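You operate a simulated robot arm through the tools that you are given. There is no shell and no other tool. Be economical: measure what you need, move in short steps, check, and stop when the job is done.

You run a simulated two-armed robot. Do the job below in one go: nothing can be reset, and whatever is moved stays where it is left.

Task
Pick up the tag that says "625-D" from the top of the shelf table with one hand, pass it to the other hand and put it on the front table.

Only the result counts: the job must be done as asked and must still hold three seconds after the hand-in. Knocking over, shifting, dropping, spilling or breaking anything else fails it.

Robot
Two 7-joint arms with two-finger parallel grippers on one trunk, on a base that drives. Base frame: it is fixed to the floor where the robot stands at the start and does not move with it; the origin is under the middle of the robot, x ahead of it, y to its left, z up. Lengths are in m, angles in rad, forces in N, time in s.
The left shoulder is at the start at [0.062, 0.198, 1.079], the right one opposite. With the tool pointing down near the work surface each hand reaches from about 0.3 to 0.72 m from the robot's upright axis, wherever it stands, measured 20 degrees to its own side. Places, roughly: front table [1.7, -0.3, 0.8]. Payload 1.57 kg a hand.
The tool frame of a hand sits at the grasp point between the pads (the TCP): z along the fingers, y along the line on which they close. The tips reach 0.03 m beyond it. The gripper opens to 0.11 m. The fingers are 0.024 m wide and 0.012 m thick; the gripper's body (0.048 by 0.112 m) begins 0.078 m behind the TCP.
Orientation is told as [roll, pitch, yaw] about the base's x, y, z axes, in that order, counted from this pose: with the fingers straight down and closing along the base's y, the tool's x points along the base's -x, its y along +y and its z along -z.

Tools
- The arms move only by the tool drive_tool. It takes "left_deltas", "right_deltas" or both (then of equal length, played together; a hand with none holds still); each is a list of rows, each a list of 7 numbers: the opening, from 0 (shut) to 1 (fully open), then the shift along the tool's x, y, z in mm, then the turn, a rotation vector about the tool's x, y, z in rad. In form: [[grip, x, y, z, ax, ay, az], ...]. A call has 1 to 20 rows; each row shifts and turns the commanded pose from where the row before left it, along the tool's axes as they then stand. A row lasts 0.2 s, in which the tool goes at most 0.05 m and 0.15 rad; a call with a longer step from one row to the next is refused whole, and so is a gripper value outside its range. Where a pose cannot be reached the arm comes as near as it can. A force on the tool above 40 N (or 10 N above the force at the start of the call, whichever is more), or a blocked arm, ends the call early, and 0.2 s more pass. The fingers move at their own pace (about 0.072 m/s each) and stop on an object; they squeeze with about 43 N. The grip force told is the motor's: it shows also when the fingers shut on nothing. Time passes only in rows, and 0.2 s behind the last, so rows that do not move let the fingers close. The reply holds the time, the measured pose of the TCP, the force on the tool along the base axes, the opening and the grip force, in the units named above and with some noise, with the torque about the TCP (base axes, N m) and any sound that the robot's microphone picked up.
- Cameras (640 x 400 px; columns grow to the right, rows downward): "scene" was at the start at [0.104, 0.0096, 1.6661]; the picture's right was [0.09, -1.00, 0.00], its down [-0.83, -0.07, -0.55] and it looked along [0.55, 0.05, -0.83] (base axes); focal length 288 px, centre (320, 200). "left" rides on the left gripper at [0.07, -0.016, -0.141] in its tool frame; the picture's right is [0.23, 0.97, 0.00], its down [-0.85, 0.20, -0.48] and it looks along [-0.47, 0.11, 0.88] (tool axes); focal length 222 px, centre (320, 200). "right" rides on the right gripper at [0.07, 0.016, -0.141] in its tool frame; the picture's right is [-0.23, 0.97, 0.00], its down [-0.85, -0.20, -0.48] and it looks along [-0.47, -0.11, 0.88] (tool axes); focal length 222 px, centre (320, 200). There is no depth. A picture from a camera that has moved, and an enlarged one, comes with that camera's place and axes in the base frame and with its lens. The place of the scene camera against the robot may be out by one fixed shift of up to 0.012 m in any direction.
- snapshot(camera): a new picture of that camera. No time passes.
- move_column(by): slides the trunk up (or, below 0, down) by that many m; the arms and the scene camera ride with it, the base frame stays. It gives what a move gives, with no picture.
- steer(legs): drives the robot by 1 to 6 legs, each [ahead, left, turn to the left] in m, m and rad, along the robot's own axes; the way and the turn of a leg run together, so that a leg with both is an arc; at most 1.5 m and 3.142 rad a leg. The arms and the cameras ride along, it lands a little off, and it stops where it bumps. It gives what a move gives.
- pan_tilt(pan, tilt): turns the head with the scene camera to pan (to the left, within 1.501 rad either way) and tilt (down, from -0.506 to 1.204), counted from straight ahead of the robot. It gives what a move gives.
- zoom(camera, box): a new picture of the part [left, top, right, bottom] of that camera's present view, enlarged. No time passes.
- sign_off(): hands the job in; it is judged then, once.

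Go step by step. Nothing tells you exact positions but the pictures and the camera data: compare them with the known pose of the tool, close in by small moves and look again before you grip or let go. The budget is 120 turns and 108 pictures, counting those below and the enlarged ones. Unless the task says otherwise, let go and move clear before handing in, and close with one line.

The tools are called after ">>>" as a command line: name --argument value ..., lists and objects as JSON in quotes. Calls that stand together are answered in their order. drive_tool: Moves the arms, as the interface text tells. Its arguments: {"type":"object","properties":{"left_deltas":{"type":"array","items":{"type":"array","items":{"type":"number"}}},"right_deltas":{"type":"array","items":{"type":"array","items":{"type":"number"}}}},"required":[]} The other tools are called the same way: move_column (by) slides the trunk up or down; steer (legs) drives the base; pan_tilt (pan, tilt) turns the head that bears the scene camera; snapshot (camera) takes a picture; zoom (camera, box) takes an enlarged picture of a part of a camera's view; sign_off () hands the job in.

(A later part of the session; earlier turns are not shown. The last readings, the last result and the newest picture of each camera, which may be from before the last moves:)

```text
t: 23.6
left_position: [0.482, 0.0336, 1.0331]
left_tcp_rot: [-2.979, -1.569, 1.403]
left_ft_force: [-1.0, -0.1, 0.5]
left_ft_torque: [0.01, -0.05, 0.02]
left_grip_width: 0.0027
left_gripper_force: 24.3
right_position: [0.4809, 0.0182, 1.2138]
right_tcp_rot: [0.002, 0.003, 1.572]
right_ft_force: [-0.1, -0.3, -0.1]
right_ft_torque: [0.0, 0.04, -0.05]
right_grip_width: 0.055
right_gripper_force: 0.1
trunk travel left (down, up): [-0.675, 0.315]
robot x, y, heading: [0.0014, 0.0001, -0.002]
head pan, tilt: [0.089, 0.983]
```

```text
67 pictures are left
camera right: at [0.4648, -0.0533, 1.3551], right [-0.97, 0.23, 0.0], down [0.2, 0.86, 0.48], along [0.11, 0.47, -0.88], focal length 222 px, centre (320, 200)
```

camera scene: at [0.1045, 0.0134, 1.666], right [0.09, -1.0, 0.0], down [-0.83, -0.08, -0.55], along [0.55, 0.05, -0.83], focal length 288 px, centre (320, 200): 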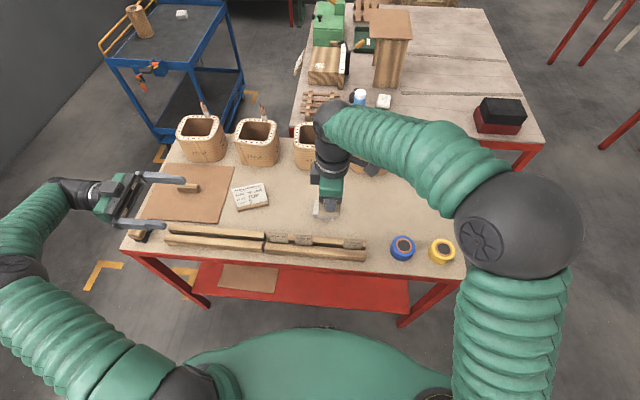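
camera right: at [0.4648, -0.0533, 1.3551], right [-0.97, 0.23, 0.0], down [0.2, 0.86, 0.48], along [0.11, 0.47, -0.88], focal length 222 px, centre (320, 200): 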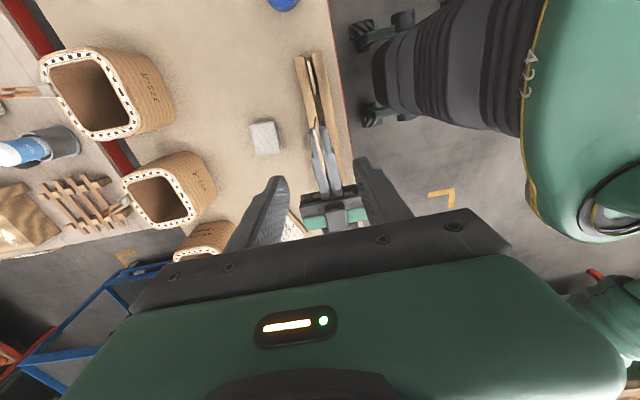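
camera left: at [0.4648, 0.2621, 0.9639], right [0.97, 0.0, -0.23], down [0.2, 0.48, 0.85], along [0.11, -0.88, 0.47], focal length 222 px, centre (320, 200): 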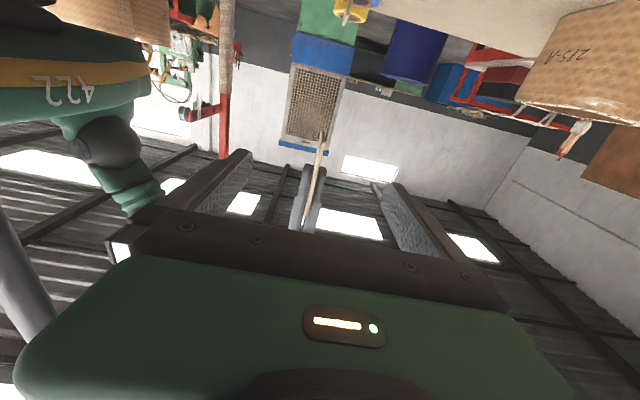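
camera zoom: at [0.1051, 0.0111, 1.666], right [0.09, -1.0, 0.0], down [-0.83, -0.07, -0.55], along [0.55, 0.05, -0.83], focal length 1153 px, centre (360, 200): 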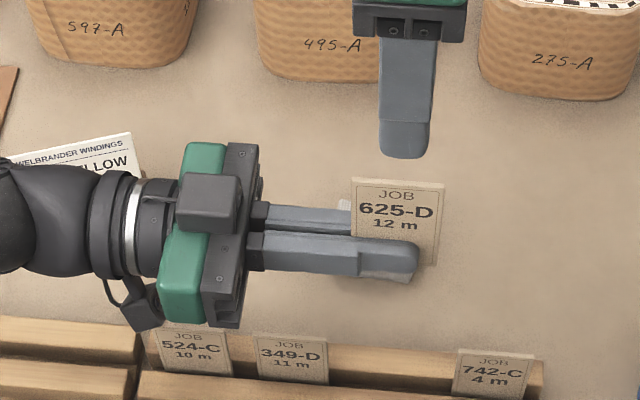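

The left hand holds the tag alone. I'll retract the right hand, raise the left slightly, and look around to the right for the drive.

>>> drive_tool --right_deltas '[[0.5, 40, 20, 0, 0, 0, 0], [0.5, 40, 20, 0, 0, 0, 0], [0.5, 40, 20, 0, 0, 0, 0], [0.5, 40, 20, 0, 0, 0, 0], [0.5, 40, 20, 0, 0, 0, 0], [0.5, 0, 0, 0, 0, 0, 0]]'

>>> drive_tool --left_deltas '[[0, -20, 0, 0, 0, 0, 0], [0, -20, 0, 0, 0, 0, 0], [0, -20, 0, 0, 0, 0, 0], [0, -20, -20, 0, 0, 0, 0], [0, -20, -20, 0, 0, 0, 0], [0, 0, -20, 0, 0, 0, 0], [0, 0, 0, 0, 0, 0, 0]]'

>>> pan_tilt --pan -1.2 --tilt 0.6

>>> snapshot --camera "scene"

>>> pan_tilt --pan -0.4 --tilt 0.55

>>> snapshot --camera "scene"

```text
t: 25.0
left_position: [0.4826, 0.0342, 1.0339]
left_tcp_rot: [-2.492, -1.569, 0.921]
left_ft_force: [0.2, -1.2, 0.2]
left_ft_torque: [0.01, 0.02, 0.01]
left_grip_width: 0.0026
left_gripper_force: 24.5
right_position: [0.3813, -0.1832, 1.2109]
right_tcp_rot: [0.001, 0.001, 1.573]
right_ft_force: [0.3, 0.1, 0.0]
right_ft_torque: [0.0, 0.02, 0.04]
right_grip_width: 0.055
right_gripper_force: 0.2
trunk travel left (down, up): [-0.675, 0.315]
robot x, y, heading: [-0.0042, 0.0, 0.002]
head pan, tilt: [0.089, 0.983]
```

```text
t: 26.6
left_position: [0.4235, 0.0328, 1.1321]
left_tcp_rot: [-2.967, -1.566, 1.392]
left_ft_force: [-0.6, 0.5, -0.1]
left_ft_torque: [-0.03, 0.02, 0.0]
left_grip_width: 0.003
left_gripper_force: 23.9
right_position: [0.379, -0.1811, 1.2117]
right_tcp_rot: [0.0, 0.001, 1.572]
right_ft_force: [0.4, -0.2, 0.8]
right_ft_torque: [0.01, -0.02, 0.0]
right_grip_width: 0.0551
right_gripper_force: 0.1
trunk travel left (down, up): [-0.675, 0.315]
robot x, y, heading: [0.0004, 0.0007, 0.001]
head pan, tilt: [0.089, 0.983]
```

```text
t: 28.1
left_position: [0.4247, 0.0322, 1.1321]
left_tcp_rot: [-3.024, -1.57, 1.452]
left_ft_force: [-0.1, 0.1, -0.3]
left_ft_torque: [0.01, 0.0, 0.03]
left_grip_width: 0.003
left_gripper_force: 24.5
right_position: [0.3816, -0.1817, 1.2125]
right_tcp_rot: [0.0, 0.0, 1.572]
right_ft_force: [0.4, -0.5, 0.0]
right_ft_torque: [0.01, 0.0, 0.02]
right_grip_width: 0.055
right_gripper_force: 0.0
trunk travel left (down, up): [-0.675, 0.315]
robot x, y, heading: [0.001, -0.0005, 0.001]
head pan, tilt: [-1.201, 0.6]
```

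```text
66 pictures are left
camera scene: at [0.0654, -0.0785, 1.6969], right [-0.93, -0.36, 0.0], down [-0.21, 0.53, -0.83], along [0.3, -0.77, -0.56], focal length 288 px, centre (320, 200)
```

scene: 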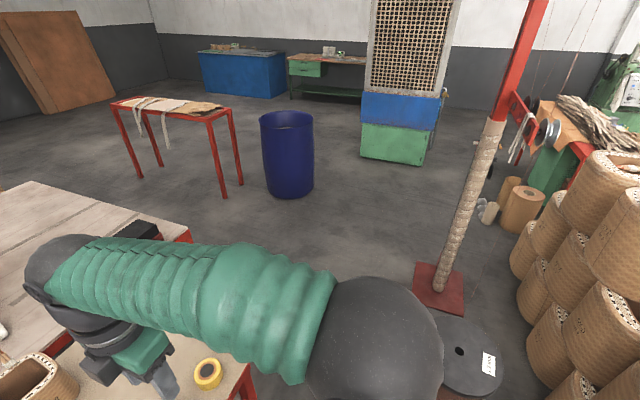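

```text
t: 29.2
left_position: [0.4246, 0.0333, 1.132]
left_tcp_rot: [-3.034, -1.567, 1.462]
left_ft_force: [-0.8, -0.5, 0.9]
left_ft_torque: [0.0, -0.05, 0.01]
left_grip_width: 0.0026
left_gripper_force: 24.1
right_position: [0.3789, -0.1821, 1.2129]
right_tcp_rot: [0.001, 0.0, 1.573]
right_ft_force: [0.2, 0.5, -0.3]
right_ft_torque: [0.0, 0.01, 0.0]
right_grip_width: 0.055
right_gripper_force: 0.0
trunk travel left (down, up): [-0.675, 0.315]
robot x, y, heading: [-0.0019, 0.0022, -0.004]
head pan, tilt: [-0.4, 0.55]
```

```text
65 pictures are left
camera scene: at [0.1161, -0.0311, 1.7013], right [-0.39, -0.92, 0.0], down [-0.48, 0.2, -0.85], along [0.78, -0.33, -0.52], focal length 288 px, centre (320, 200)
```

scene: 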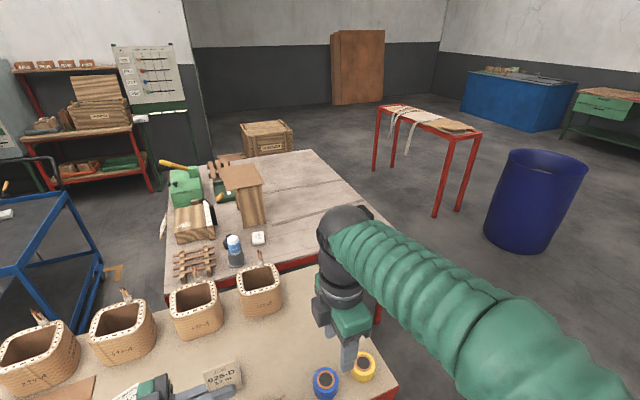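

Floor to the right is clear apart from a post/reel at about (−0.3, −1.3…−1.9), and a corridor between the front table and the barrel. I'll raise the trunk for clearance and drive to the right, then diagonally into the corridor.

>>> move_column --by 0.15

>>> steer --legs '[[-0.03, -0.72, 0], [0.65, -0.73, 0]]'

>>> snapshot --camera "scene"

```text
t: 30.9
left_position: [0.4244, 0.0334, 1.2808]
left_tcp_rot: [-2.969, -1.569, 1.397]
left_ft_force: [-0.2, -0.8, -1.0]
left_ft_torque: [-0.01, -0.02, 0.0]
left_grip_width: 0.0028
left_gripper_force: 24.0
right_position: [0.3807, -0.1818, 1.3638]
right_tcp_rot: [0.0, 0.0, 1.573]
right_ft_force: [-0.3, 0.0, -0.6]
right_ft_torque: [-0.05, -0.01, -0.01]
right_grip_width: 0.0547
right_gripper_force: 0.1
trunk travel left (down, up): [-0.825, 0.165]
robot x, y, heading: [0.0004, -0.0011, 0.0]
head pan, tilt: [-0.4, 0.55]
```

```text
t: 33.8
left_position: [0.4014, -0.437, 1.2817]
left_tcp_rot: [3.142, -1.54, 1.574]
left_ft_force: [1.9, 1.3, -0.2]
left_ft_torque: [-0.06, -0.01, -0.15]
left_grip_width: 0.0027
left_gripper_force: 24.2
right_position: [0.3564, -0.6498, 1.3689]
right_tcp_rot: [-0.003, 0.027, 1.575]
right_ft_force: [0.5, 2.8, -0.7]
right_ft_torque: [-0.18, -0.01, 0.03]
right_grip_width: 0.055
right_gripper_force: 0.1
trunk travel left (down, up): [-0.825, 0.165]
robot x, y, heading: [-0.0222, -0.5119, -0.007]
head pan, tilt: [-0.4, 0.55]
stopped in leg 1: the robot was blocked; the commanded pose is now the measured one
```

```text
64 pictures are left
camera scene: at [0.0938, -0.4966, 1.8516], right [-0.39, -0.92, 0.02], down [-0.48, 0.18, -0.86], along [0.78, -0.35, -0.52], focal length 288 px, centre (320, 200)
```

scene: 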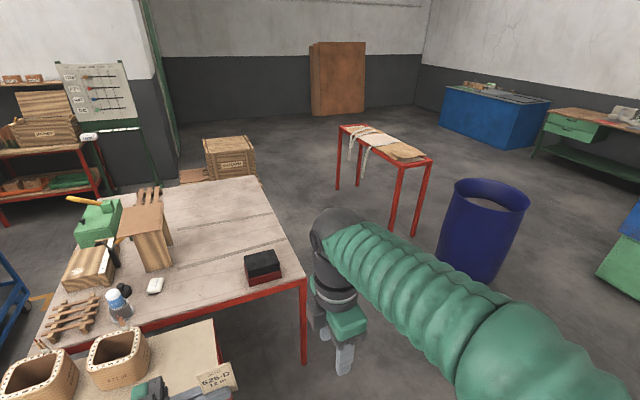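

The base got blocked at y≈−0.51. Looking down to the right to find what it touches.

>>> pan_tilt --pan -1.5 --tilt 0.85

>>> snapshot --camera "scene"

>>> snapshot --camera "right"

```text
t: 35.1
left_position: [0.4009, -0.4794, 1.282]
left_tcp_rot: [2.488, -1.569, 2.222]
left_ft_force: [0.0, -0.7, 0.3]
left_ft_torque: [0.0, -0.03, -0.01]
left_grip_width: 0.0027
left_gripper_force: 24.0
right_position: [0.3547, -0.6951, 1.3643]
right_tcp_rot: [-0.001, 0.001, 1.571]
right_ft_force: [-0.6, -0.7, -0.4]
right_ft_torque: [0.1, -0.02, -0.01]
right_grip_width: 0.0549
right_gripper_force: 0.0
trunk travel left (down, up): [-0.825, 0.165]
robot x, y, heading: [-0.0202, -0.5105, 0.001]
head pan, tilt: [-1.499, 0.85]
```

```text
63 pictures are left
camera scene: at [0.0164, -0.6017, 1.8253], right [-1.0, -0.07, 0.0], down [-0.05, 0.76, -0.65], along [0.04, -0.65, -0.76], focal length 288 px, centre (320, 200)
```

scene: 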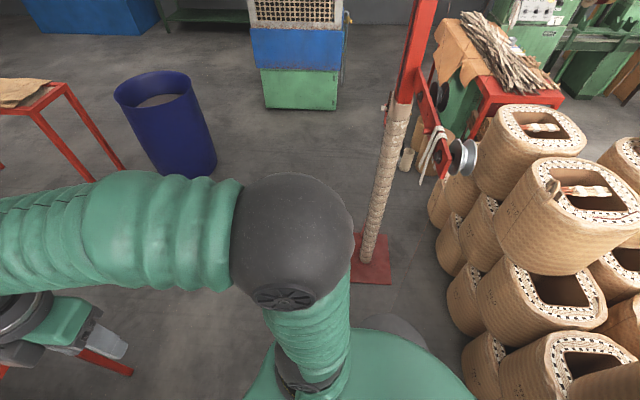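

```text
62 pictures are left
camera right: at [0.3381, -0.7657, 1.505], right [-0.97, 0.23, 0.0], down [0.2, 0.85, 0.48], along [0.11, 0.47, -0.88], focal length 222 px, centre (320, 200)
```

right: 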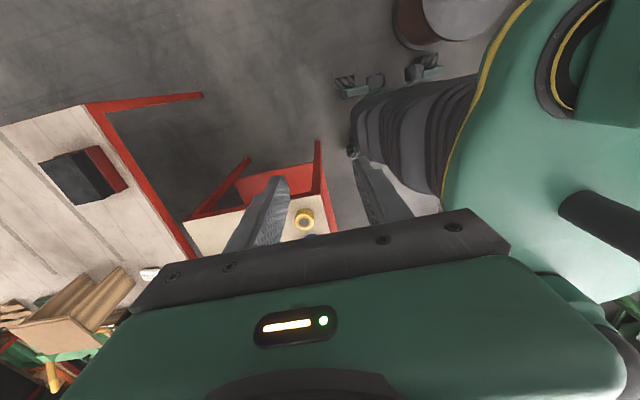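

A floor spool stands right beside the base at about (−0.28, −0.87); it blocked the base. I'll move back left, turn right about 0.9 rad, and look through the gap between it and the table corner.

>>> steer --legs '[[0, 0.14, 0], [0, 0, -0.9]]'

>>> pan_tilt --pan -0.3 --tilt 1.0

>>> snapshot --camera "scene"

>>> snapshot --camera "right"

```text
t: 38.8
left_position: [0.2747, -0.6742, 1.2814]
left_tcp_rot: [-3.111, -1.557, 0.629]
left_ft_force: [0.4, 0.3, -0.2]
left_ft_torque: [-0.01, 0.0, -0.03]
left_grip_width: 0.0027
left_gripper_force: 24.6
right_position: [0.0768, -0.7689, 1.3655]
right_tcp_rot: [0.001, 0.01, 0.661]
right_ft_force: [-0.1, 0.4, 0.8]
right_ft_torque: [-0.03, 0.03, 0.01]
right_grip_width: 0.0554
right_gripper_force: 0.1
trunk travel left (down, up): [-0.825, 0.165]
robot x, y, heading: [-0.0243, -0.3629, -0.917]
head pan, tilt: [-1.499, 0.85]
```

```text
t: 40.2
left_position: [0.2668, -0.678, 1.2827]
left_tcp_rot: [3.008, -1.563, 0.792]
left_ft_force: [-1.0, 0.0, 0.3]
left_ft_torque: [0.0, -0.03, -0.01]
left_grip_width: 0.0029
left_gripper_force: 24.5
right_position: [0.071, -0.7719, 1.365]
right_tcp_rot: [-0.001, 0.005, 0.661]
right_ft_force: [-0.3, 0.1, 0.4]
right_ft_torque: [0.0, 0.0, 0.02]
right_grip_width: 0.0548
right_gripper_force: 0.1
trunk travel left (down, up): [-0.825, 0.165]
robot x, y, heading: [-0.0183, -0.3643, -0.918]
head pan, tilt: [-0.3, 1.0]
```

```text
61 pictures are left
camera scene: at [0.0241, -0.4551, 1.8148], right [-0.94, -0.35, 0.0], down [-0.29, 0.79, -0.54], along [0.19, -0.51, -0.84], focal length 288 px, centre (320, 200)
```

scene: 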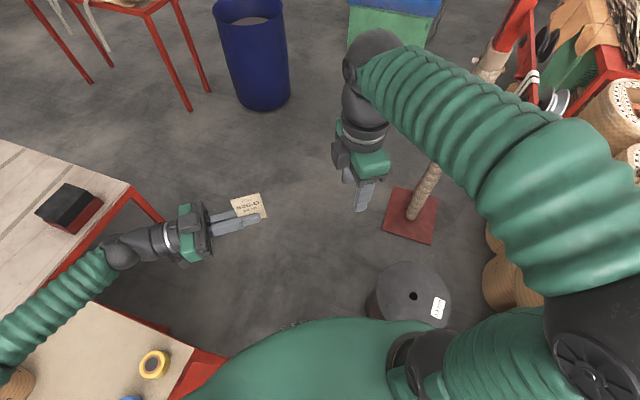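

```text
60 pictures are left
camera right: at [0.0056, -0.8017, 1.5068], right [-0.42, 0.91, 0.0], down [0.8, 0.37, 0.47], along [0.43, 0.2, -0.88], focal length 222 px, centre (320, 200)
```

right: 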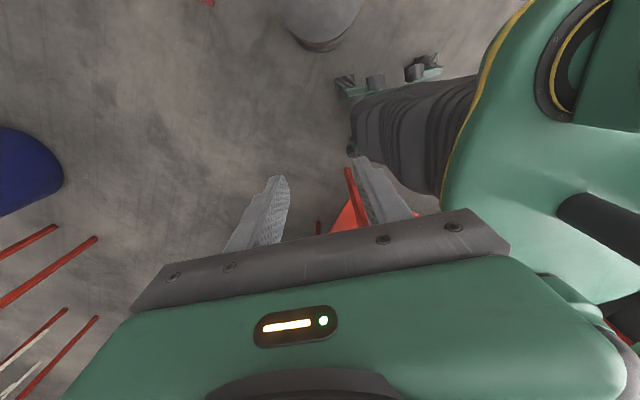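

The gap is clear with ~0.3 m either side of the path. Driving through, then turning back to face along x.

>>> steer --legs '[[1.1, -0.03, 0], [0, 0, 0.917]]'

>>> pan_tilt --pan 0.0 --tilt 0.8

>>> snapshot --camera "scene"

```text
t: 48.1
left_position: [1.0279, -1.1904, 1.2823]
left_tcp_rot: [3.011, -1.562, 1.714]
left_ft_force: [-0.4, -0.3, -0.4]
left_ft_torque: [0.0, 0.02, 0.0]
left_grip_width: 0.0028
left_gripper_force: 24.3
right_position: [0.9837, -1.405, 1.3655]
right_tcp_rot: [-0.001, 0.006, 1.589]
right_ft_force: [-1.0, -0.3, 0.5]
right_ft_torque: [-0.02, -0.03, 0.0]
right_grip_width: 0.0549
right_gripper_force: 0.1
trunk travel left (down, up): [-0.825, 0.165]
robot x, y, heading: [0.6022, -1.2349, 0.014]
head pan, tilt: [-0.3, 1.0]
```

```text
t: 48.9
left_position: [1.0256, -1.1908, 1.2823]
left_tcp_rot: [2.928, -1.564, 1.798]
left_ft_force: [0.2, -0.7, -0.8]
left_ft_torque: [-0.02, -0.02, -0.02]
left_grip_width: 0.0028
left_gripper_force: 23.8
right_position: [0.9837, -1.405, 1.366]
right_tcp_rot: [-0.004, 0.005, 1.588]
right_ft_force: [-0.7, 0.6, 0.1]
right_ft_torque: [0.0, 0.02, 0.01]
right_grip_width: 0.055
right_gripper_force: 0.1
trunk travel left (down, up): [-0.825, 0.165]
robot x, y, heading: [0.6039, -1.2353, 0.007]
head pan, tilt: [0.0, 0.799]
```

```text
59 pictures are left
camera scene: at [0.7187, -1.2305, 1.8299], right [0.01, -1.0, 0.0], down [-0.72, -0.01, -0.7], along [0.7, 0.01, -0.72], focal length 288 px, centre (320, 200)
```

scene: 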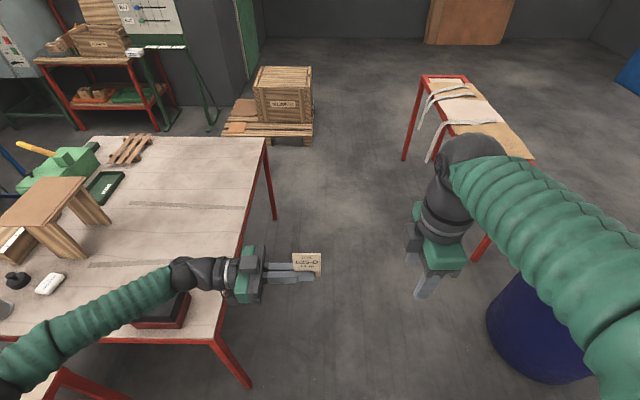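

Clear corridor. Driving alongside the front table and turning left to face it.

>>> steer --legs '[[0.97, -0.2, 0], [0, 0, 1.56]]'

>>> snapshot --camera "scene"

```text
t: 57.9
left_position: [1.5298, -0.9938, 1.2827]
left_tcp_rot: [2.926, -1.561, -2.901]
left_ft_force: [-0.7, -0.3, 0.3]
left_ft_torque: [-0.02, 0.0, 0.0]
left_grip_width: 0.0026
left_gripper_force: 23.5
right_position: [1.7442, -1.0324, 1.3647]
right_tcp_rot: [-0.003, 0.004, -3.111]
right_ft_force: [0.1, 0.0, -0.8]
right_ft_torque: [0.01, -0.02, 0.04]
right_grip_width: 0.0551
right_gripper_force: 0.0
trunk travel left (down, up): [-0.825, 0.165]
robot x, y, heading: [1.5807, -1.4086, 1.594]
head pan, tilt: [0.0, 0.799]
```

```text
58 pictures are left
camera scene: at [1.5768, -1.2981, 1.8299], right [1.0, 0.02, 0.0], down [0.02, -0.72, -0.7], along [-0.02, 0.7, -0.72], focal length 288 px, centre (320, 200)
```

scene: 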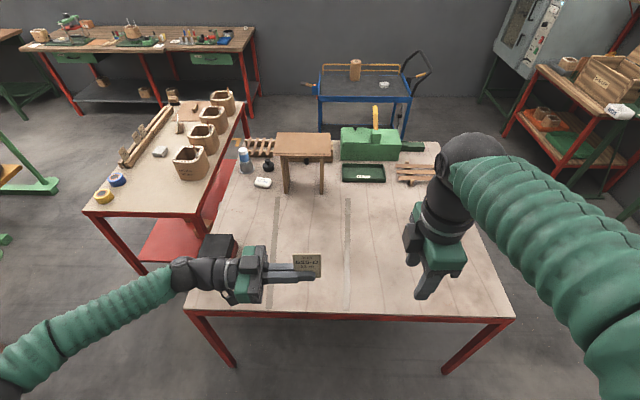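

Facing the front table (near edge y≈−0.86, z≈0.8), with a clear area in front. Moving a bit closer, then turning the left hand fingers-down.

>>> steer --legs '[[0.1, 0, 0]]'

>>> drive_tool --left_deltas '[[0, 0, 0, 0, 0, 0.143, 0], [0, 0, 0, 0, 0, 0.143, 0], [0, 0, 0, 0, 0, 0.143, 0], [0, 0, 0, 0, 0, 0.143, 0], [0, 0, 0, 0, 0, 0.143, 0], [0, 0, 0, 0, 0, 0.143, 0], [0, 0, 0, 0, 0, 0.143, 0], [0, 0, 0, 0, 0, 0.143, 0], [0, 0, 0, 0, 0, 0.143, 0], [0, 0, 0, 0, 0, 0.143, 0], [0, 0, 0, 0, 0, 0.143, 0], [0, 0, 0, 0, 0, 0, 0]]'

>>> move_column --by -0.15

>>> snapshot --camera "scene"

>>> snapshot --camera "left"

```text
t: 59.0
left_position: [1.5289, -0.9026, 1.2864]
left_tcp_rot: [2.263, -1.56, -2.236]
left_ft_force: [0.0, -0.5, -0.8]
left_ft_torque: [0.02, 0.02, 0.06]
left_grip_width: 0.003
left_gripper_force: 24.6
right_position: [1.7426, -0.9448, 1.3685]
right_tcp_rot: [-0.011, 0.005, -3.112]
right_ft_force: [0.1, -0.7, 0.1]
right_ft_torque: [0.04, -0.02, 0.02]
right_grip_width: 0.055
right_gripper_force: 0.1
trunk travel left (down, up): [-0.825, 0.165]
robot x, y, heading: [1.5772, -1.3125, 1.596]
head pan, tilt: [0.0, 0.799]
```

```text
t: 61.6
left_position: [1.5295, -0.8923, 1.2826]
left_tcp_rot: [0.004, -0.003, 0.025]
left_ft_force: [-0.6, 0.8, 0.9]
left_ft_torque: [0.05, -0.01, 0.0]
left_grip_width: 0.0028
left_gripper_force: 24.4
right_position: [1.7446, -0.9345, 1.3651]
right_tcp_rot: [-0.004, 0.003, -3.113]
right_ft_force: [-1.1, -0.1, 0.4]
right_ft_torque: [0.02, -0.04, -0.01]
right_grip_width: 0.0547
right_gripper_force: 0.0
trunk travel left (down, up): [-0.825, 0.165]
robot x, y, heading: [1.5775, -1.3134, 1.588]
head pan, tilt: [0.0, 0.799]
```

```text
t: 63.4
left_position: [1.5288, -0.893, 1.1341]
left_tcp_rot: [0.001, -0.006, 0.027]
left_ft_force: [-0.3, -0.3, 0.1]
left_ft_torque: [0.04, 0.01, 0.0]
left_grip_width: 0.0027
left_gripper_force: 23.7
right_position: [1.745, -0.9338, 1.2156]
right_tcp_rot: [-0.002, 0.006, -3.113]
right_ft_force: [0.6, 1.2, 0.4]
right_ft_torque: [0.01, 0.02, -0.01]
right_grip_width: 0.0553
right_gripper_force: 0.1
trunk travel left (down, up): [-0.675, 0.315]
robot x, y, heading: [1.5776, -1.3115, 1.594]
head pan, tilt: [0.0, 0.799]
```

```text
57 pictures are left
camera scene: at [1.5762, -1.1977, 1.68], right [1.0, 0.02, 0.0], down [0.02, -0.72, -0.7], along [-0.02, 0.7, -0.72], focal length 288 px, centre (320, 200)
```

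scene: 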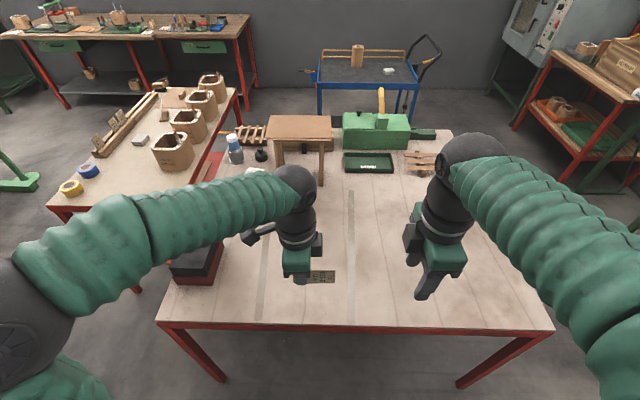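

```text
56 pictures are left
camera left: at [1.4586, -0.912, 1.2739], right [-0.25, 0.97, 0.0], down [0.85, 0.22, 0.48], along [0.47, 0.12, -0.88], focal length 222 px, centre (320, 200)
```

left: 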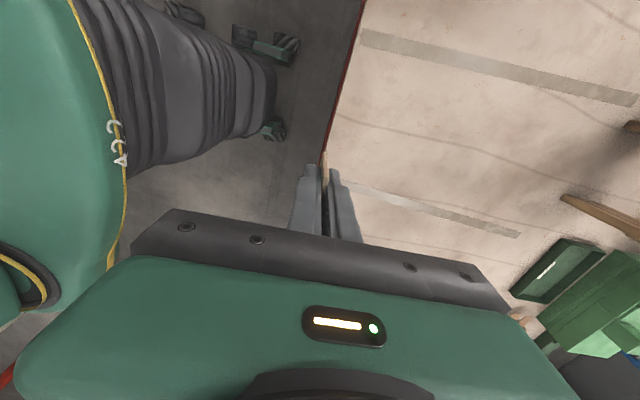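

Fingers are down and the tag is intact. Moving forward over the table, lowering to z≈0.95, then tilting 0.52 rad so the tag will lie print-up.

>>> drive_tool --left_deltas '[[0, 0, 40, 0, 0, 0, 0], [0, 0, 40, 0, 0, 0, 0], [0, 0, 40, 0, 0, 0, 0], [0, 0, 40, 0, 0, 0, 0], [0, 0, 0, 35, 0, 0, 0], [0, 0, 0, 35, 0, 0, 0], [0, 0, 0, 35, 0, 0, 0], [0, 0, 0, 35, 0, 0, 0], [0, 0, 0, 34, 0, 0, 0], [0, 0, 0, 0, 0.13, 0, 0], [0, 0, 0, 0, 0.13, 0, 0], [0, 0, 0, 0, 0.13, 0, 0], [0, 0, 0, 0, 0.13, 0, 0], [0, 0, 0, 0, 0, 0, 0]]'

>>> snapshot --camera "scene"

>>> snapshot --camera "left"

>>> snapshot --camera "right"

```text
t: 66.4
left_position: [1.515, -0.768, 0.9631]
left_tcp_rot: [-0.522, -0.005, 0.023]
left_ft_force: [0.2, -0.9, 0.3]
left_ft_torque: [-0.05, -0.01, 0.0]
left_grip_width: 0.0029
left_gripper_force: 23.9
left hand out of reach, approached as far as the arm can: row 12, 13
right_position: [1.7437, -0.9344, 1.2167]
right_tcp_rot: [-0.003, 0.004, -3.114]
right_ft_force: [-0.8, -0.1, -1.1]
right_ft_torque: [0.0, 0.01, 0.01]
right_grip_width: 0.055
right_gripper_force: 0.0
trunk travel left (down, up): [-0.675, 0.315]
robot x, y, heading: [1.5772, -1.3165, 1.596]
head pan, tilt: [0.0, 0.799]
```

```text
55 pictures are left
camera scene: at [1.5758, -1.1965, 1.6799], right [1.0, 0.02, 0.0], down [0.02, -0.72, -0.7], along [-0.02, 0.7, -0.72], focal length 288 px, centre (320, 200)
```

scene: 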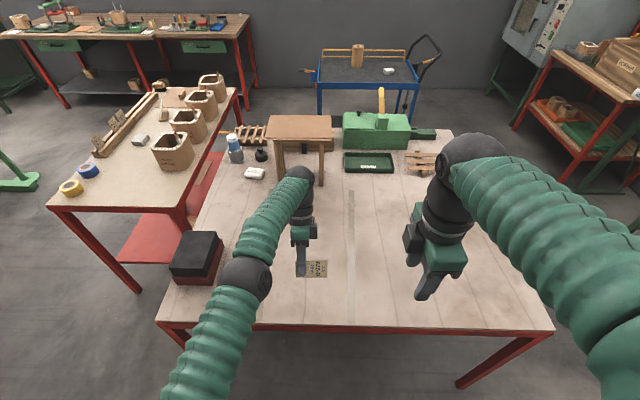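

```text
54 pictures are left
camera left: at [1.4422, -0.7136, 1.093], right [-0.25, 0.84, -0.48], down [0.84, 0.43, 0.32], along [0.48, -0.33, -0.81], focal length 222 px, centre (320, 200)
```

left: 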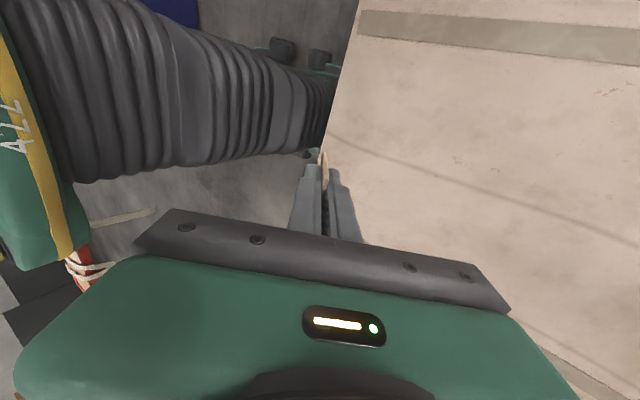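

```text
53 pictures are left
camera right: at [1.8134, -0.9494, 1.3572], right [-0.2, -0.98, 0.0], down [-0.86, 0.17, 0.47], along [-0.46, 0.1, -0.88], focal length 222 px, centre (320, 200)
```

right: 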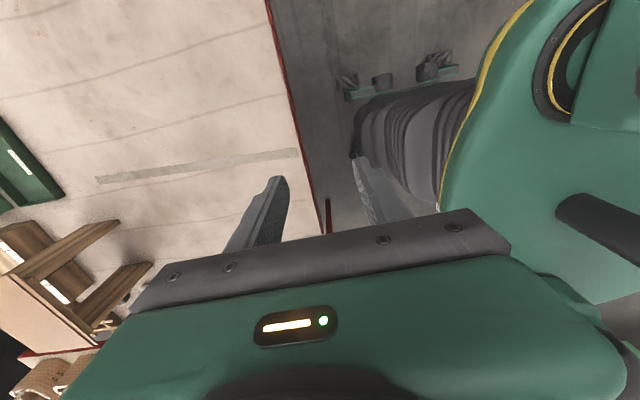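

The arm is at its reach limit; I'll drive 0.1 m closer so the tag sits well inside the table, then check.

>>> steer --legs '[[0.1, 0, 0]]'

>>> drive_tool --left_deltas '[[0, 0, 0, 0, 0, 0, 0], [0, 0, 0, 0, 0, 0, 0]]'

>>> zoom --camera "scene" --box '[250, 210, 410, 310]'

>>> zoom --camera "left" --box '[240, 100, 420, 220]'

```text
t: 67.5
left_position: [1.5159, -0.6713, 0.9632]
left_tcp_rot: [-0.518, -0.006, 0.023]
left_ft_force: [-0.5, 0.1, -0.6]
left_ft_torque: [0.0, 0.0, 0.0]
left_grip_width: 0.0025
left_gripper_force: 23.8
right_position: [1.7444, -0.8395, 1.2159]
right_tcp_rot: [-0.005, 0.003, -3.117]
right_ft_force: [-0.5, 0.0, -0.4]
right_ft_torque: [-0.02, 0.05, -0.01]
right_grip_width: 0.055
right_gripper_force: 0.0
trunk travel left (down, up): [-0.675, 0.315]
robot x, y, heading: [1.5817, -1.2143, 1.591]
head pan, tilt: [0.0, 0.799]
```

```text
t: 68.1
left_position: [1.5145, -0.6704, 0.9631]
left_tcp_rot: [-0.516, -0.005, 0.023]
left_ft_force: [-0.9, -0.2, -1.0]
left_ft_torque: [0.0, 0.03, -0.01]
left_grip_width: 0.0027
left_gripper_force: 23.7
right_position: [1.7449, -0.8389, 1.2159]
right_tcp_rot: [-0.005, 0.005, -3.118]
right_ft_force: [0.1, -0.2, 0.5]
right_ft_torque: [-0.01, 0.0, 0.01]
right_grip_width: 0.0552
right_gripper_force: 0.0
trunk travel left (down, up): [-0.675, 0.315]
robot x, y, heading: [1.5771, -1.2184, 1.59]
head pan, tilt: [0.0, 0.799]
```

```text
4.00 times, centred on (330, 260) of scene
camera zoom: at [1.5752, -1.1014, 1.68], right [1.0, 0.02, 0.0], down [0.01, -0.72, -0.7], along [-0.01, 0.7, -0.72], focal length 1153 px, centre (280, -40)
```

zoom: 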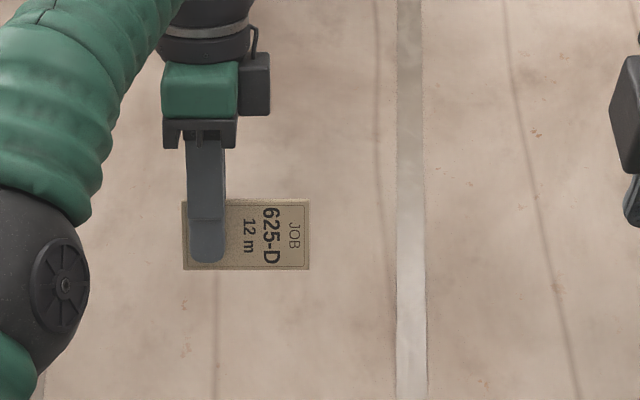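

```text
3.33 times, centred on (330, 160) of left
camera zoom: at [1.4431, -0.6174, 1.0938], right [-0.24, 0.84, -0.48], down [0.84, 0.43, 0.32], along [0.48, -0.33, -0.81], focal length 740 px, centre (287, 333)
```

zoom: 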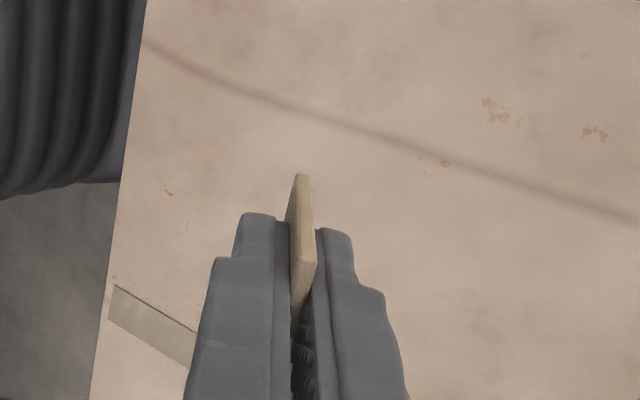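

Now lowering vertically to just above the table.

>>> drive_tool --left_deltas '[[0, 0, 8.9, 15.6, 0, 0, 0], [0, 0, 8.9, 15.6, 0, 0, 0], [0, 0, 8.9, 15.6, 0, 0, 0], [0, 0, 8.9, 15.6, 0, 0, 0], [0, 0, 8.9, 15.6, 0, 0, 0], [0, 0, 7, 12.2, 0, 0, 0], [0, 0, 0, 0, 0, 0, 0]]'

>>> zoom --camera "left" --box '[240, 100, 420, 220]'

>>> zoom --camera "scene" --box '[250, 210, 410, 310]'

```text
t: 69.7
left_position: [1.513, -0.6782, 0.8587]
left_tcp_rot: [-0.516, -0.003, 0.021]
left_ft_force: [-0.4, 0.4, 0.0]
left_ft_torque: [0.02, -0.01, -0.01]
left_grip_width: 0.0029
left_gripper_force: 24.5
left hand out of reach, approached as far as the arm can: row 4, 5
right_position: [1.7439, -0.8381, 1.2152]
right_tcp_rot: [-0.005, 0.005, -3.117]
right_ft_force: [-0.5, 0.1, -0.1]
right_ft_torque: [-0.02, 0.01, -0.01]
right_grip_width: 0.0548
right_gripper_force: 0.1
trunk travel left (down, up): [-0.675, 0.315]
robot x, y, heading: [1.5759, -1.2165, 1.587]
head pan, tilt: [0.0, 0.799]
```

```text
3.33 times, centred on (330, 160) of left
camera zoom: at [1.4409, -0.624, 0.9894], right [-0.24, 0.84, -0.48], down [0.84, 0.43, 0.32], along [0.48, -0.33, -0.81], focal length 740 px, centre (287, 333)
```

zoom: 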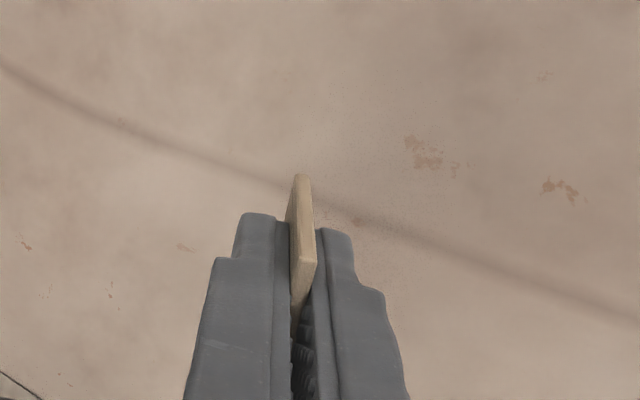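

```text
4.00 times, centred on (330, 260) of scene
camera zoom: at [1.5751, -1.0996, 1.6799], right [1.0, 0.02, 0.0], down [0.01, -0.72, -0.7], along [-0.01, 0.7, -0.72], focal length 1153 px, centre (280, -40)
```

zoom: 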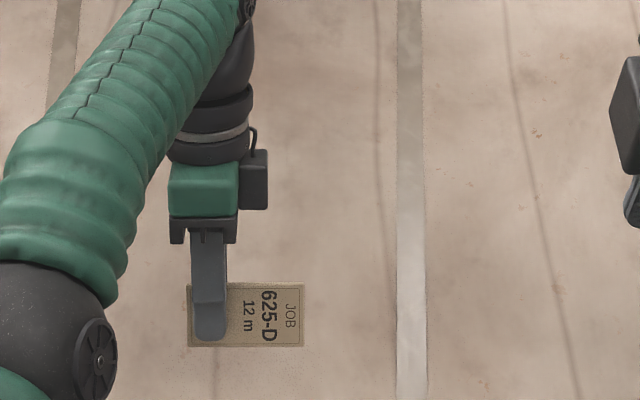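

Pull back 30 mm (away from the reach limit), then small downward steps.

>>> drive_tool --left_deltas '[[0, 0, -13, 7.5, 0, 0, 0], [0, 0, -13, 7.5, 0, 0, 0], [0, 0, 0, 0, 0, 0, 0], [0, 0, 1.5, 2.6, 0, 0, 0], [0, 0, 1.5, 2.6, 0, 0, 0], [0, 0, 1.5, 2.6, 0, 0, 0], [0, 0, 0, 0, 0, 0, 0]]'

>>> zoom --camera "left" --box '[240, 100, 420, 220]'

>>> zoom --camera "scene" --box '[270, 270, 350, 320]'

```text
t: 71.3
left_position: [1.5137, -0.7092, 0.8493]
left_tcp_rot: [-0.518, -0.006, 0.022]
left_ft_force: [0.1, 0.3, 0.2]
left_ft_torque: [-0.02, 0.0, 0.04]
left_grip_width: 0.0031
left_gripper_force: 24.0
right_position: [1.744, -0.8372, 1.216]
right_tcp_rot: [-0.005, 0.006, -3.119]
right_ft_force: [0.3, -0.4, -0.1]
right_ft_torque: [0.01, 0.01, -0.01]
right_grip_width: 0.0551
right_gripper_force: 0.1
trunk travel left (down, up): [-0.675, 0.315]
robot x, y, heading: [1.5777, -1.2158, 1.589]
head pan, tilt: [0.0, 0.799]
```

```text
3.33 times, centred on (330, 160) of left
camera zoom: at [1.4415, -0.6558, 0.9808], right [-0.24, 0.84, -0.48], down [0.84, 0.43, 0.32], along [0.48, -0.33, -0.81], focal length 740 px, centre (287, 333)
```

zoom: 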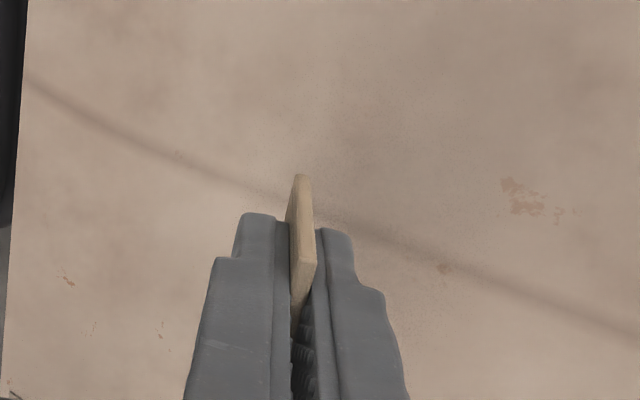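

```text
8.00 times, centred on (310, 295) of scene
camera zoom: at [1.575, -1.0995, 1.6799], right [1.0, 0.02, 0.0], down [0.01, -0.72, -0.7], along [-0.01, 0.7, -0.72], focal length 2306 px, centre (400, -560)
```

zoom: 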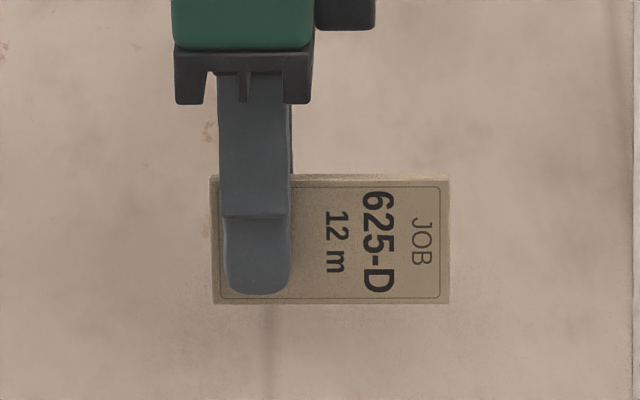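

>>> drive_tool --left_deltas '[[0, 0, 1, 1.75, 0, 0, 0], [0, 0, 1, 1.75, 0, 0, 0], [0, 0, 1, 1.75, 0, 0, 0], [0, 0, 0, 0, 0, 0, 0]]'

>>> zoom --camera "scene" --box '[270, 270, 350, 320]'

```text
t: 72.3
left_position: [1.5137, -0.7085, 0.8443]
left_tcp_rot: [-0.518, -0.005, 0.022]
left_ft_force: [0.3, 0.7, -0.4]
left_ft_torque: [-0.05, -0.02, -0.02]
left_grip_width: 0.0027
left_gripper_force: 24.4
right_position: [1.7442, -0.837, 1.2146]
right_tcp_rot: [-0.005, 0.005, -3.117]
right_ft_force: [0.7, 0.3, -0.4]
right_ft_torque: [0.01, -0.01, -0.02]
right_grip_width: 0.055
right_gripper_force: 0.1
trunk travel left (down, up): [-0.675, 0.315]
robot x, y, heading: [1.5766, -1.2164, 1.592]
head pan, tilt: [0.0, 0.799]
```

```text
8.00 times, centred on (310, 295) of scene
camera zoom: at [1.575, -1.0994, 1.6799], right [1.0, 0.02, 0.0], down [0.01, -0.72, -0.7], along [-0.01, 0.7, -0.72], focal length 2306 px, centre (400, -560)
```

zoom: 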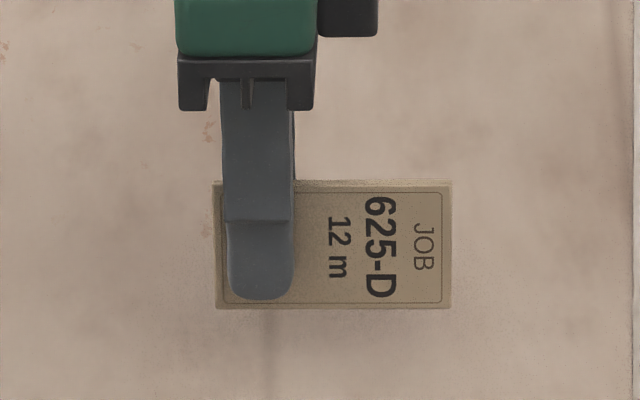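

>>> drive_tool --left_deltas '[[0, 0, 1, 1.75, 0, 0, 0], [0, 0, 1, 1.75, 0, 0, 0], [0, 0, 0, 0, 0, 0, 0]]'

>>> drive_tool --left_deltas '[[0, 0, 1, 1.75, 0, 0, 0], [0, 0, 0, 0, 0, 0, 0]]'

>>> zoom --camera "scene" --box '[270, 270, 350, 320]'

```text
t: 73.1
left_position: [1.5147, -0.71, 0.8405]
left_tcp_rot: [-0.517, -0.005, 0.021]
left_ft_force: [-0.9, 0.2, 0.0]
left_ft_torque: [0.03, 0.0, 0.0]
left_grip_width: 0.0025
left_gripper_force: 24.2
right_position: [1.7447, -0.8388, 1.2156]
right_tcp_rot: [-0.004, 0.005, -3.117]
right_ft_force: [-0.6, -0.9, 0.4]
right_ft_torque: [0.0, 0.01, 0.0]
right_grip_width: 0.055
right_gripper_force: 0.2
trunk travel left (down, up): [-0.675, 0.315]
robot x, y, heading: [1.5745, -1.2161, 1.586]
head pan, tilt: [0.0, 0.799]
```

```text
t: 73.7
left_position: [1.515, -0.7085, 0.838]
left_tcp_rot: [-0.518, -0.006, 0.02]
left_ft_force: [1.0, -0.3, 0.4]
left_ft_torque: [0.01, 0.01, 0.03]
left_grip_width: 0.0028
left_gripper_force: 24.4
right_position: [1.7438, -0.8372, 1.2159]
right_tcp_rot: [-0.004, 0.005, -3.119]
right_ft_force: [0.5, -0.2, -0.3]
right_ft_torque: [-0.02, 0.02, -0.03]
right_grip_width: 0.0551
right_gripper_force: 0.0
trunk travel left (down, up): [-0.675, 0.315]
robot x, y, heading: [1.5772, -1.2163, 1.586]
head pan, tilt: [0.0, 0.799]
```

```text
8.00 times, centred on (310, 295) of scene
camera zoom: at [1.575, -1.0995, 1.6799], right [1.0, 0.02, 0.0], down [0.01, -0.72, -0.7], along [-0.01, 0.7, -0.72], focal length 2306 px, centre (400, -560)
```

zoom: 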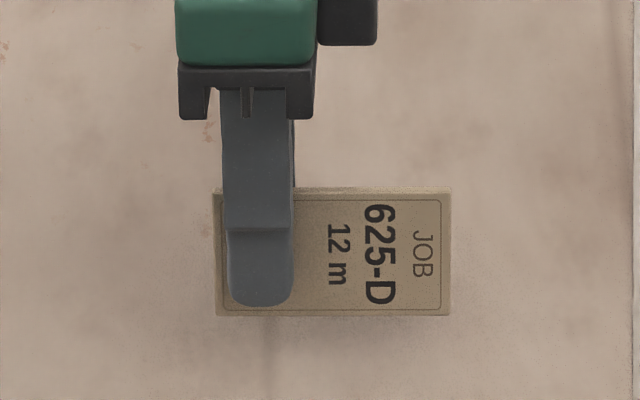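

No contact yet; continuing in 2 mm steps.

>>> drive_tool --left_deltas '[[0, 0, 1, 1.75, 0, 0, 0], [0, 0, 0, 0, 0, 0, 0]]'

>>> drive_tool --left_deltas '[[0, 0, 1, 1.75, 0, 0, 0], [0, 0, 0, 0, 0, 0, 0]]'

>>> zoom --camera "scene" --box '[270, 270, 350, 320]'

```text
t: 74.3
left_position: [1.5145, -0.709, 0.8365]
left_tcp_rot: [-0.519, -0.006, 0.023]
left_ft_force: [0.5, 0.3, -0.5]
left_ft_torque: [0.04, 0.0, 0.0]
left_grip_width: 0.0029
left_gripper_force: 23.5
right_position: [1.7445, -0.8369, 1.2158]
right_tcp_rot: [-0.004, 0.007, -3.118]
right_ft_force: [-0.3, 0.6, 0.5]
right_ft_torque: [-0.01, -0.01, -0.02]
right_grip_width: 0.055
right_gripper_force: 0.0
trunk travel left (down, up): [-0.675, 0.315]
robot x, y, heading: [1.5766, -1.2153, 1.587]
head pan, tilt: [0.0, 0.799]
```

```text
t: 74.9
left_position: [1.5143, -0.7092, 0.8354]
left_tcp_rot: [-0.518, -0.005, 0.023]
left_ft_force: [0.1, -0.8, -0.2]
left_ft_torque: [0.0, 0.02, 0.01]
left_grip_width: 0.0026
left_gripper_force: 23.6
right_position: [1.7437, -0.8388, 1.2147]
right_tcp_rot: [-0.005, 0.004, -3.116]
right_ft_force: [-0.2, 0.6, 0.7]
right_ft_torque: [0.02, -0.01, -0.02]
right_grip_width: 0.0548
right_gripper_force: 0.0
trunk travel left (down, up): [-0.675, 0.315]
robot x, y, heading: [1.5759, -1.2169, 1.587]
head pan, tilt: [0.0, 0.799]
```

```text
8.00 times, centred on (310, 295) of scene
camera zoom: at [1.575, -1.0994, 1.6799], right [1.0, 0.02, 0.0], down [0.01, -0.72, -0.7], along [-0.01, 0.7, -0.72], focal length 2306 px, centre (400, -560)
```

zoom: 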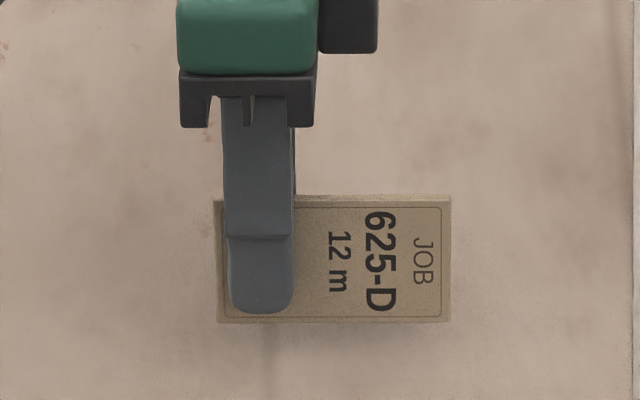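

>>> drive_tool --left_deltas '[[0, 0, 1, 1.75, 0, 0, 0], [0, 0, 0, 0, 0, 0, 0]]'

>>> drive_tool --left_deltas '[[0, 0, 1, 1.75, 0, 0, 0], [0, 0, 0, 0, 0, 0, 0]]'

>>> zoom --camera "scene" --box '[270, 270, 350, 320]'

>>> zoom --camera "left" --box '[240, 100, 420, 220]'

```text
t: 75.5
left_position: [1.5146, -0.7112, 0.8327]
left_tcp_rot: [-0.519, -0.006, 0.023]
left_ft_force: [-0.5, 0.5, 0.1]
left_ft_torque: [-0.01, 0.02, 0.0]
left_grip_width: 0.0027
left_gripper_force: 23.9
right_position: [1.7456, -0.8384, 1.2164]
right_tcp_rot: [-0.004, 0.003, -3.115]
right_ft_force: [-0.4, 0.2, 0.3]
right_ft_torque: [0.0, 0.02, 0.0]
right_grip_width: 0.0551
right_gripper_force: 0.1
trunk travel left (down, up): [-0.675, 0.315]
robot x, y, heading: [1.578, -1.2138, 1.59]
head pan, tilt: [0.0, 0.799]
```

```text
t: 76.1
left_position: [1.5155, -0.7117, 0.8297]
left_tcp_rot: [-0.518, -0.007, 0.021]
left_ft_force: [0.2, -0.3, -0.4]
left_ft_torque: [0.02, 0.0, 0.0]
left_grip_width: 0.0026
left_gripper_force: 23.6
right_position: [1.7444, -0.8361, 1.2167]
right_tcp_rot: [-0.004, 0.005, -3.118]
right_ft_force: [0.1, 1.1, 0.7]
right_ft_torque: [-0.03, -0.03, -0.01]
right_grip_width: 0.055
right_gripper_force: 0.0
trunk travel left (down, up): [-0.675, 0.315]
robot x, y, heading: [1.5767, -1.2162, 1.589]
head pan, tilt: [0.0, 0.799]
```

```text
8.00 times, centred on (310, 295) of scene
camera zoom: at [1.575, -1.0994, 1.6799], right [1.0, 0.02, 0.0], down [0.01, -0.72, -0.7], along [-0.01, 0.7, -0.72], focal length 2306 px, centre (400, -560)
```

zoom: 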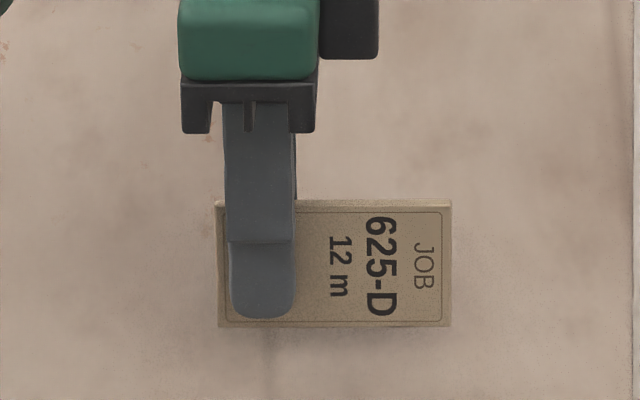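

```text
3.33 times, centred on (330, 160) of left
camera zoom: at [1.4425, -0.6562, 0.9609], right [-0.24, 0.84, -0.48], down [0.84, 0.43, 0.32], along [0.48, -0.33, -0.81], focal length 740 px, centre (287, 333)
```

zoom: 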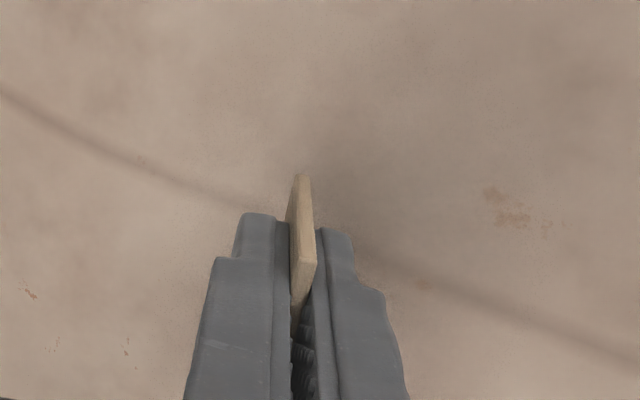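

>>> drive_tool --left_deltas '[[0, 0, 1.5, 2.6, 0, 0, 0], [0, 0, 0, 0, 0, 0, 0]]'

>>> drive_tool --left_deltas '[[0, 0, 1, 1.75, 0, 0, 0], [0, 0, 0, 0, 0, 0, 0]]'

>>> zoom --camera "scene" --box '[270, 270, 350, 320]'

```text
t: 76.7
left_position: [1.5144, -0.7098, 0.826]
left_tcp_rot: [-0.519, -0.005, 0.021]
left_ft_force: [-0.5, 0.6, -1.7]
left_ft_torque: [0.04, -0.02, 0.02]
left_grip_width: 0.0028
left_gripper_force: 24.5
right_position: [1.7447, -0.8374, 1.2145]
right_tcp_rot: [-0.003, 0.005, -3.117]
right_ft_force: [0.0, 0.0, -0.6]
right_ft_torque: [0.03, 0.0, 0.01]
right_grip_width: 0.0549
right_gripper_force: 0.1
trunk travel left (down, up): [-0.675, 0.315]
robot x, y, heading: [1.5774, -1.216, 1.594]
head pan, tilt: [0.0, 0.799]
```

```text
t: 77.3
left_position: [1.5146, -0.7094, 0.8239]
left_tcp_rot: [-0.519, -0.008, 0.022]
left_ft_force: [-0.2, 0.0, -0.1]
left_ft_torque: [0.0, 0.01, -0.02]
left_grip_width: 0.0028
left_gripper_force: 24.6
right_position: [1.7442, -0.838, 1.2156]
right_tcp_rot: [-0.003, 0.005, -3.117]
right_ft_force: [0.3, -0.5, -0.1]
right_ft_torque: [0.02, 0.01, -0.01]
right_grip_width: 0.055
right_gripper_force: 0.0
trunk travel left (down, up): [-0.675, 0.315]
robot x, y, heading: [1.578, -1.2181, 1.597]
head pan, tilt: [0.0, 0.799]
```

```text
8.00 times, centred on (310, 295) of scene
camera zoom: at [1.575, -1.0995, 1.6799], right [1.0, 0.02, 0.0], down [0.01, -0.72, -0.7], along [-0.01, 0.7, -0.72], focal length 2306 px, centre (400, -560)
```

zoom: 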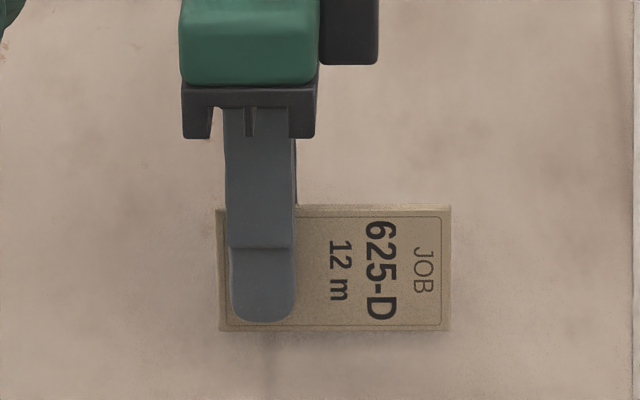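

>>> drive_tool --left_deltas '[[0, 0, 1.5, 2.6, 0, 0, 0], [0, 0, 0, 0, 0, 0, 0]]'

>>> drive_tool --left_deltas '[[0, 0, 1.5, 2.6, 0, 0, 0], [0, 0, 0, 0, 0, 0, 0]]'

>>> zoom --camera "scene" --box '[270, 270, 350, 320]'

```text
t: 77.9
left_position: [1.5142, -0.7098, 0.8215]
left_tcp_rot: [-0.519, -0.005, 0.022]
left_ft_force: [0.1, 0.1, 0.3]
left_ft_torque: [-0.01, 0.0, 0.01]
left_grip_width: 0.0027
left_gripper_force: 24.1
right_position: [1.7431, -0.8372, 1.2159]
right_tcp_rot: [-0.002, 0.006, -3.118]
right_ft_force: [-0.7, 0.6, -0.2]
right_ft_torque: [0.02, 0.0, 0.05]
right_grip_width: 0.0549
right_gripper_force: 0.0
trunk travel left (down, up): [-0.675, 0.315]
robot x, y, heading: [1.5745, -1.2177, 1.592]
head pan, tilt: [0.0, 0.799]
```

```text
t: 78.5
left_position: [1.5148, -0.7094, 0.8195]
left_tcp_rot: [-0.516, -0.007, 0.021]
left_ft_force: [0.0, -0.1, 0.6]
left_ft_torque: [-0.04, -0.02, 0.03]
left_grip_width: 0.0029
left_gripper_force: 23.9
right_position: [1.7432, -0.8382, 1.2155]
right_tcp_rot: [-0.002, 0.005, -3.116]
right_ft_force: [0.1, -0.9, 0.1]
right_ft_torque: [0.01, 0.01, 0.02]
right_grip_width: 0.0552
right_gripper_force: 0.1
trunk travel left (down, up): [-0.675, 0.315]
robot x, y, heading: [1.5787, -1.2199, 1.592]
head pan, tilt: [0.0, 0.799]
```

```text
8.00 times, centred on (310, 295) of scene
camera zoom: at [1.575, -1.0995, 1.6799], right [1.0, 0.02, 0.0], down [0.01, -0.72, -0.7], along [-0.01, 0.7, -0.72], focal length 2306 px, centre (400, -560)
```

zoom: 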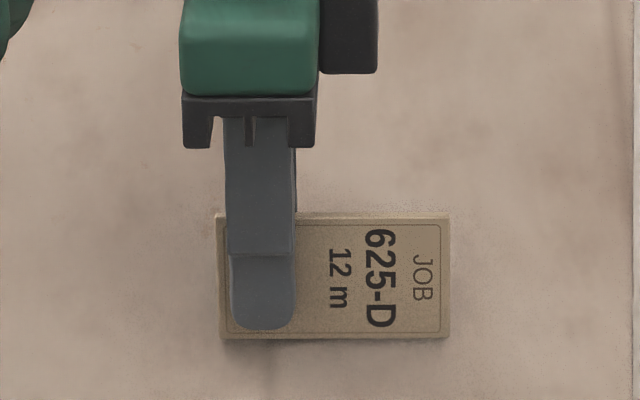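

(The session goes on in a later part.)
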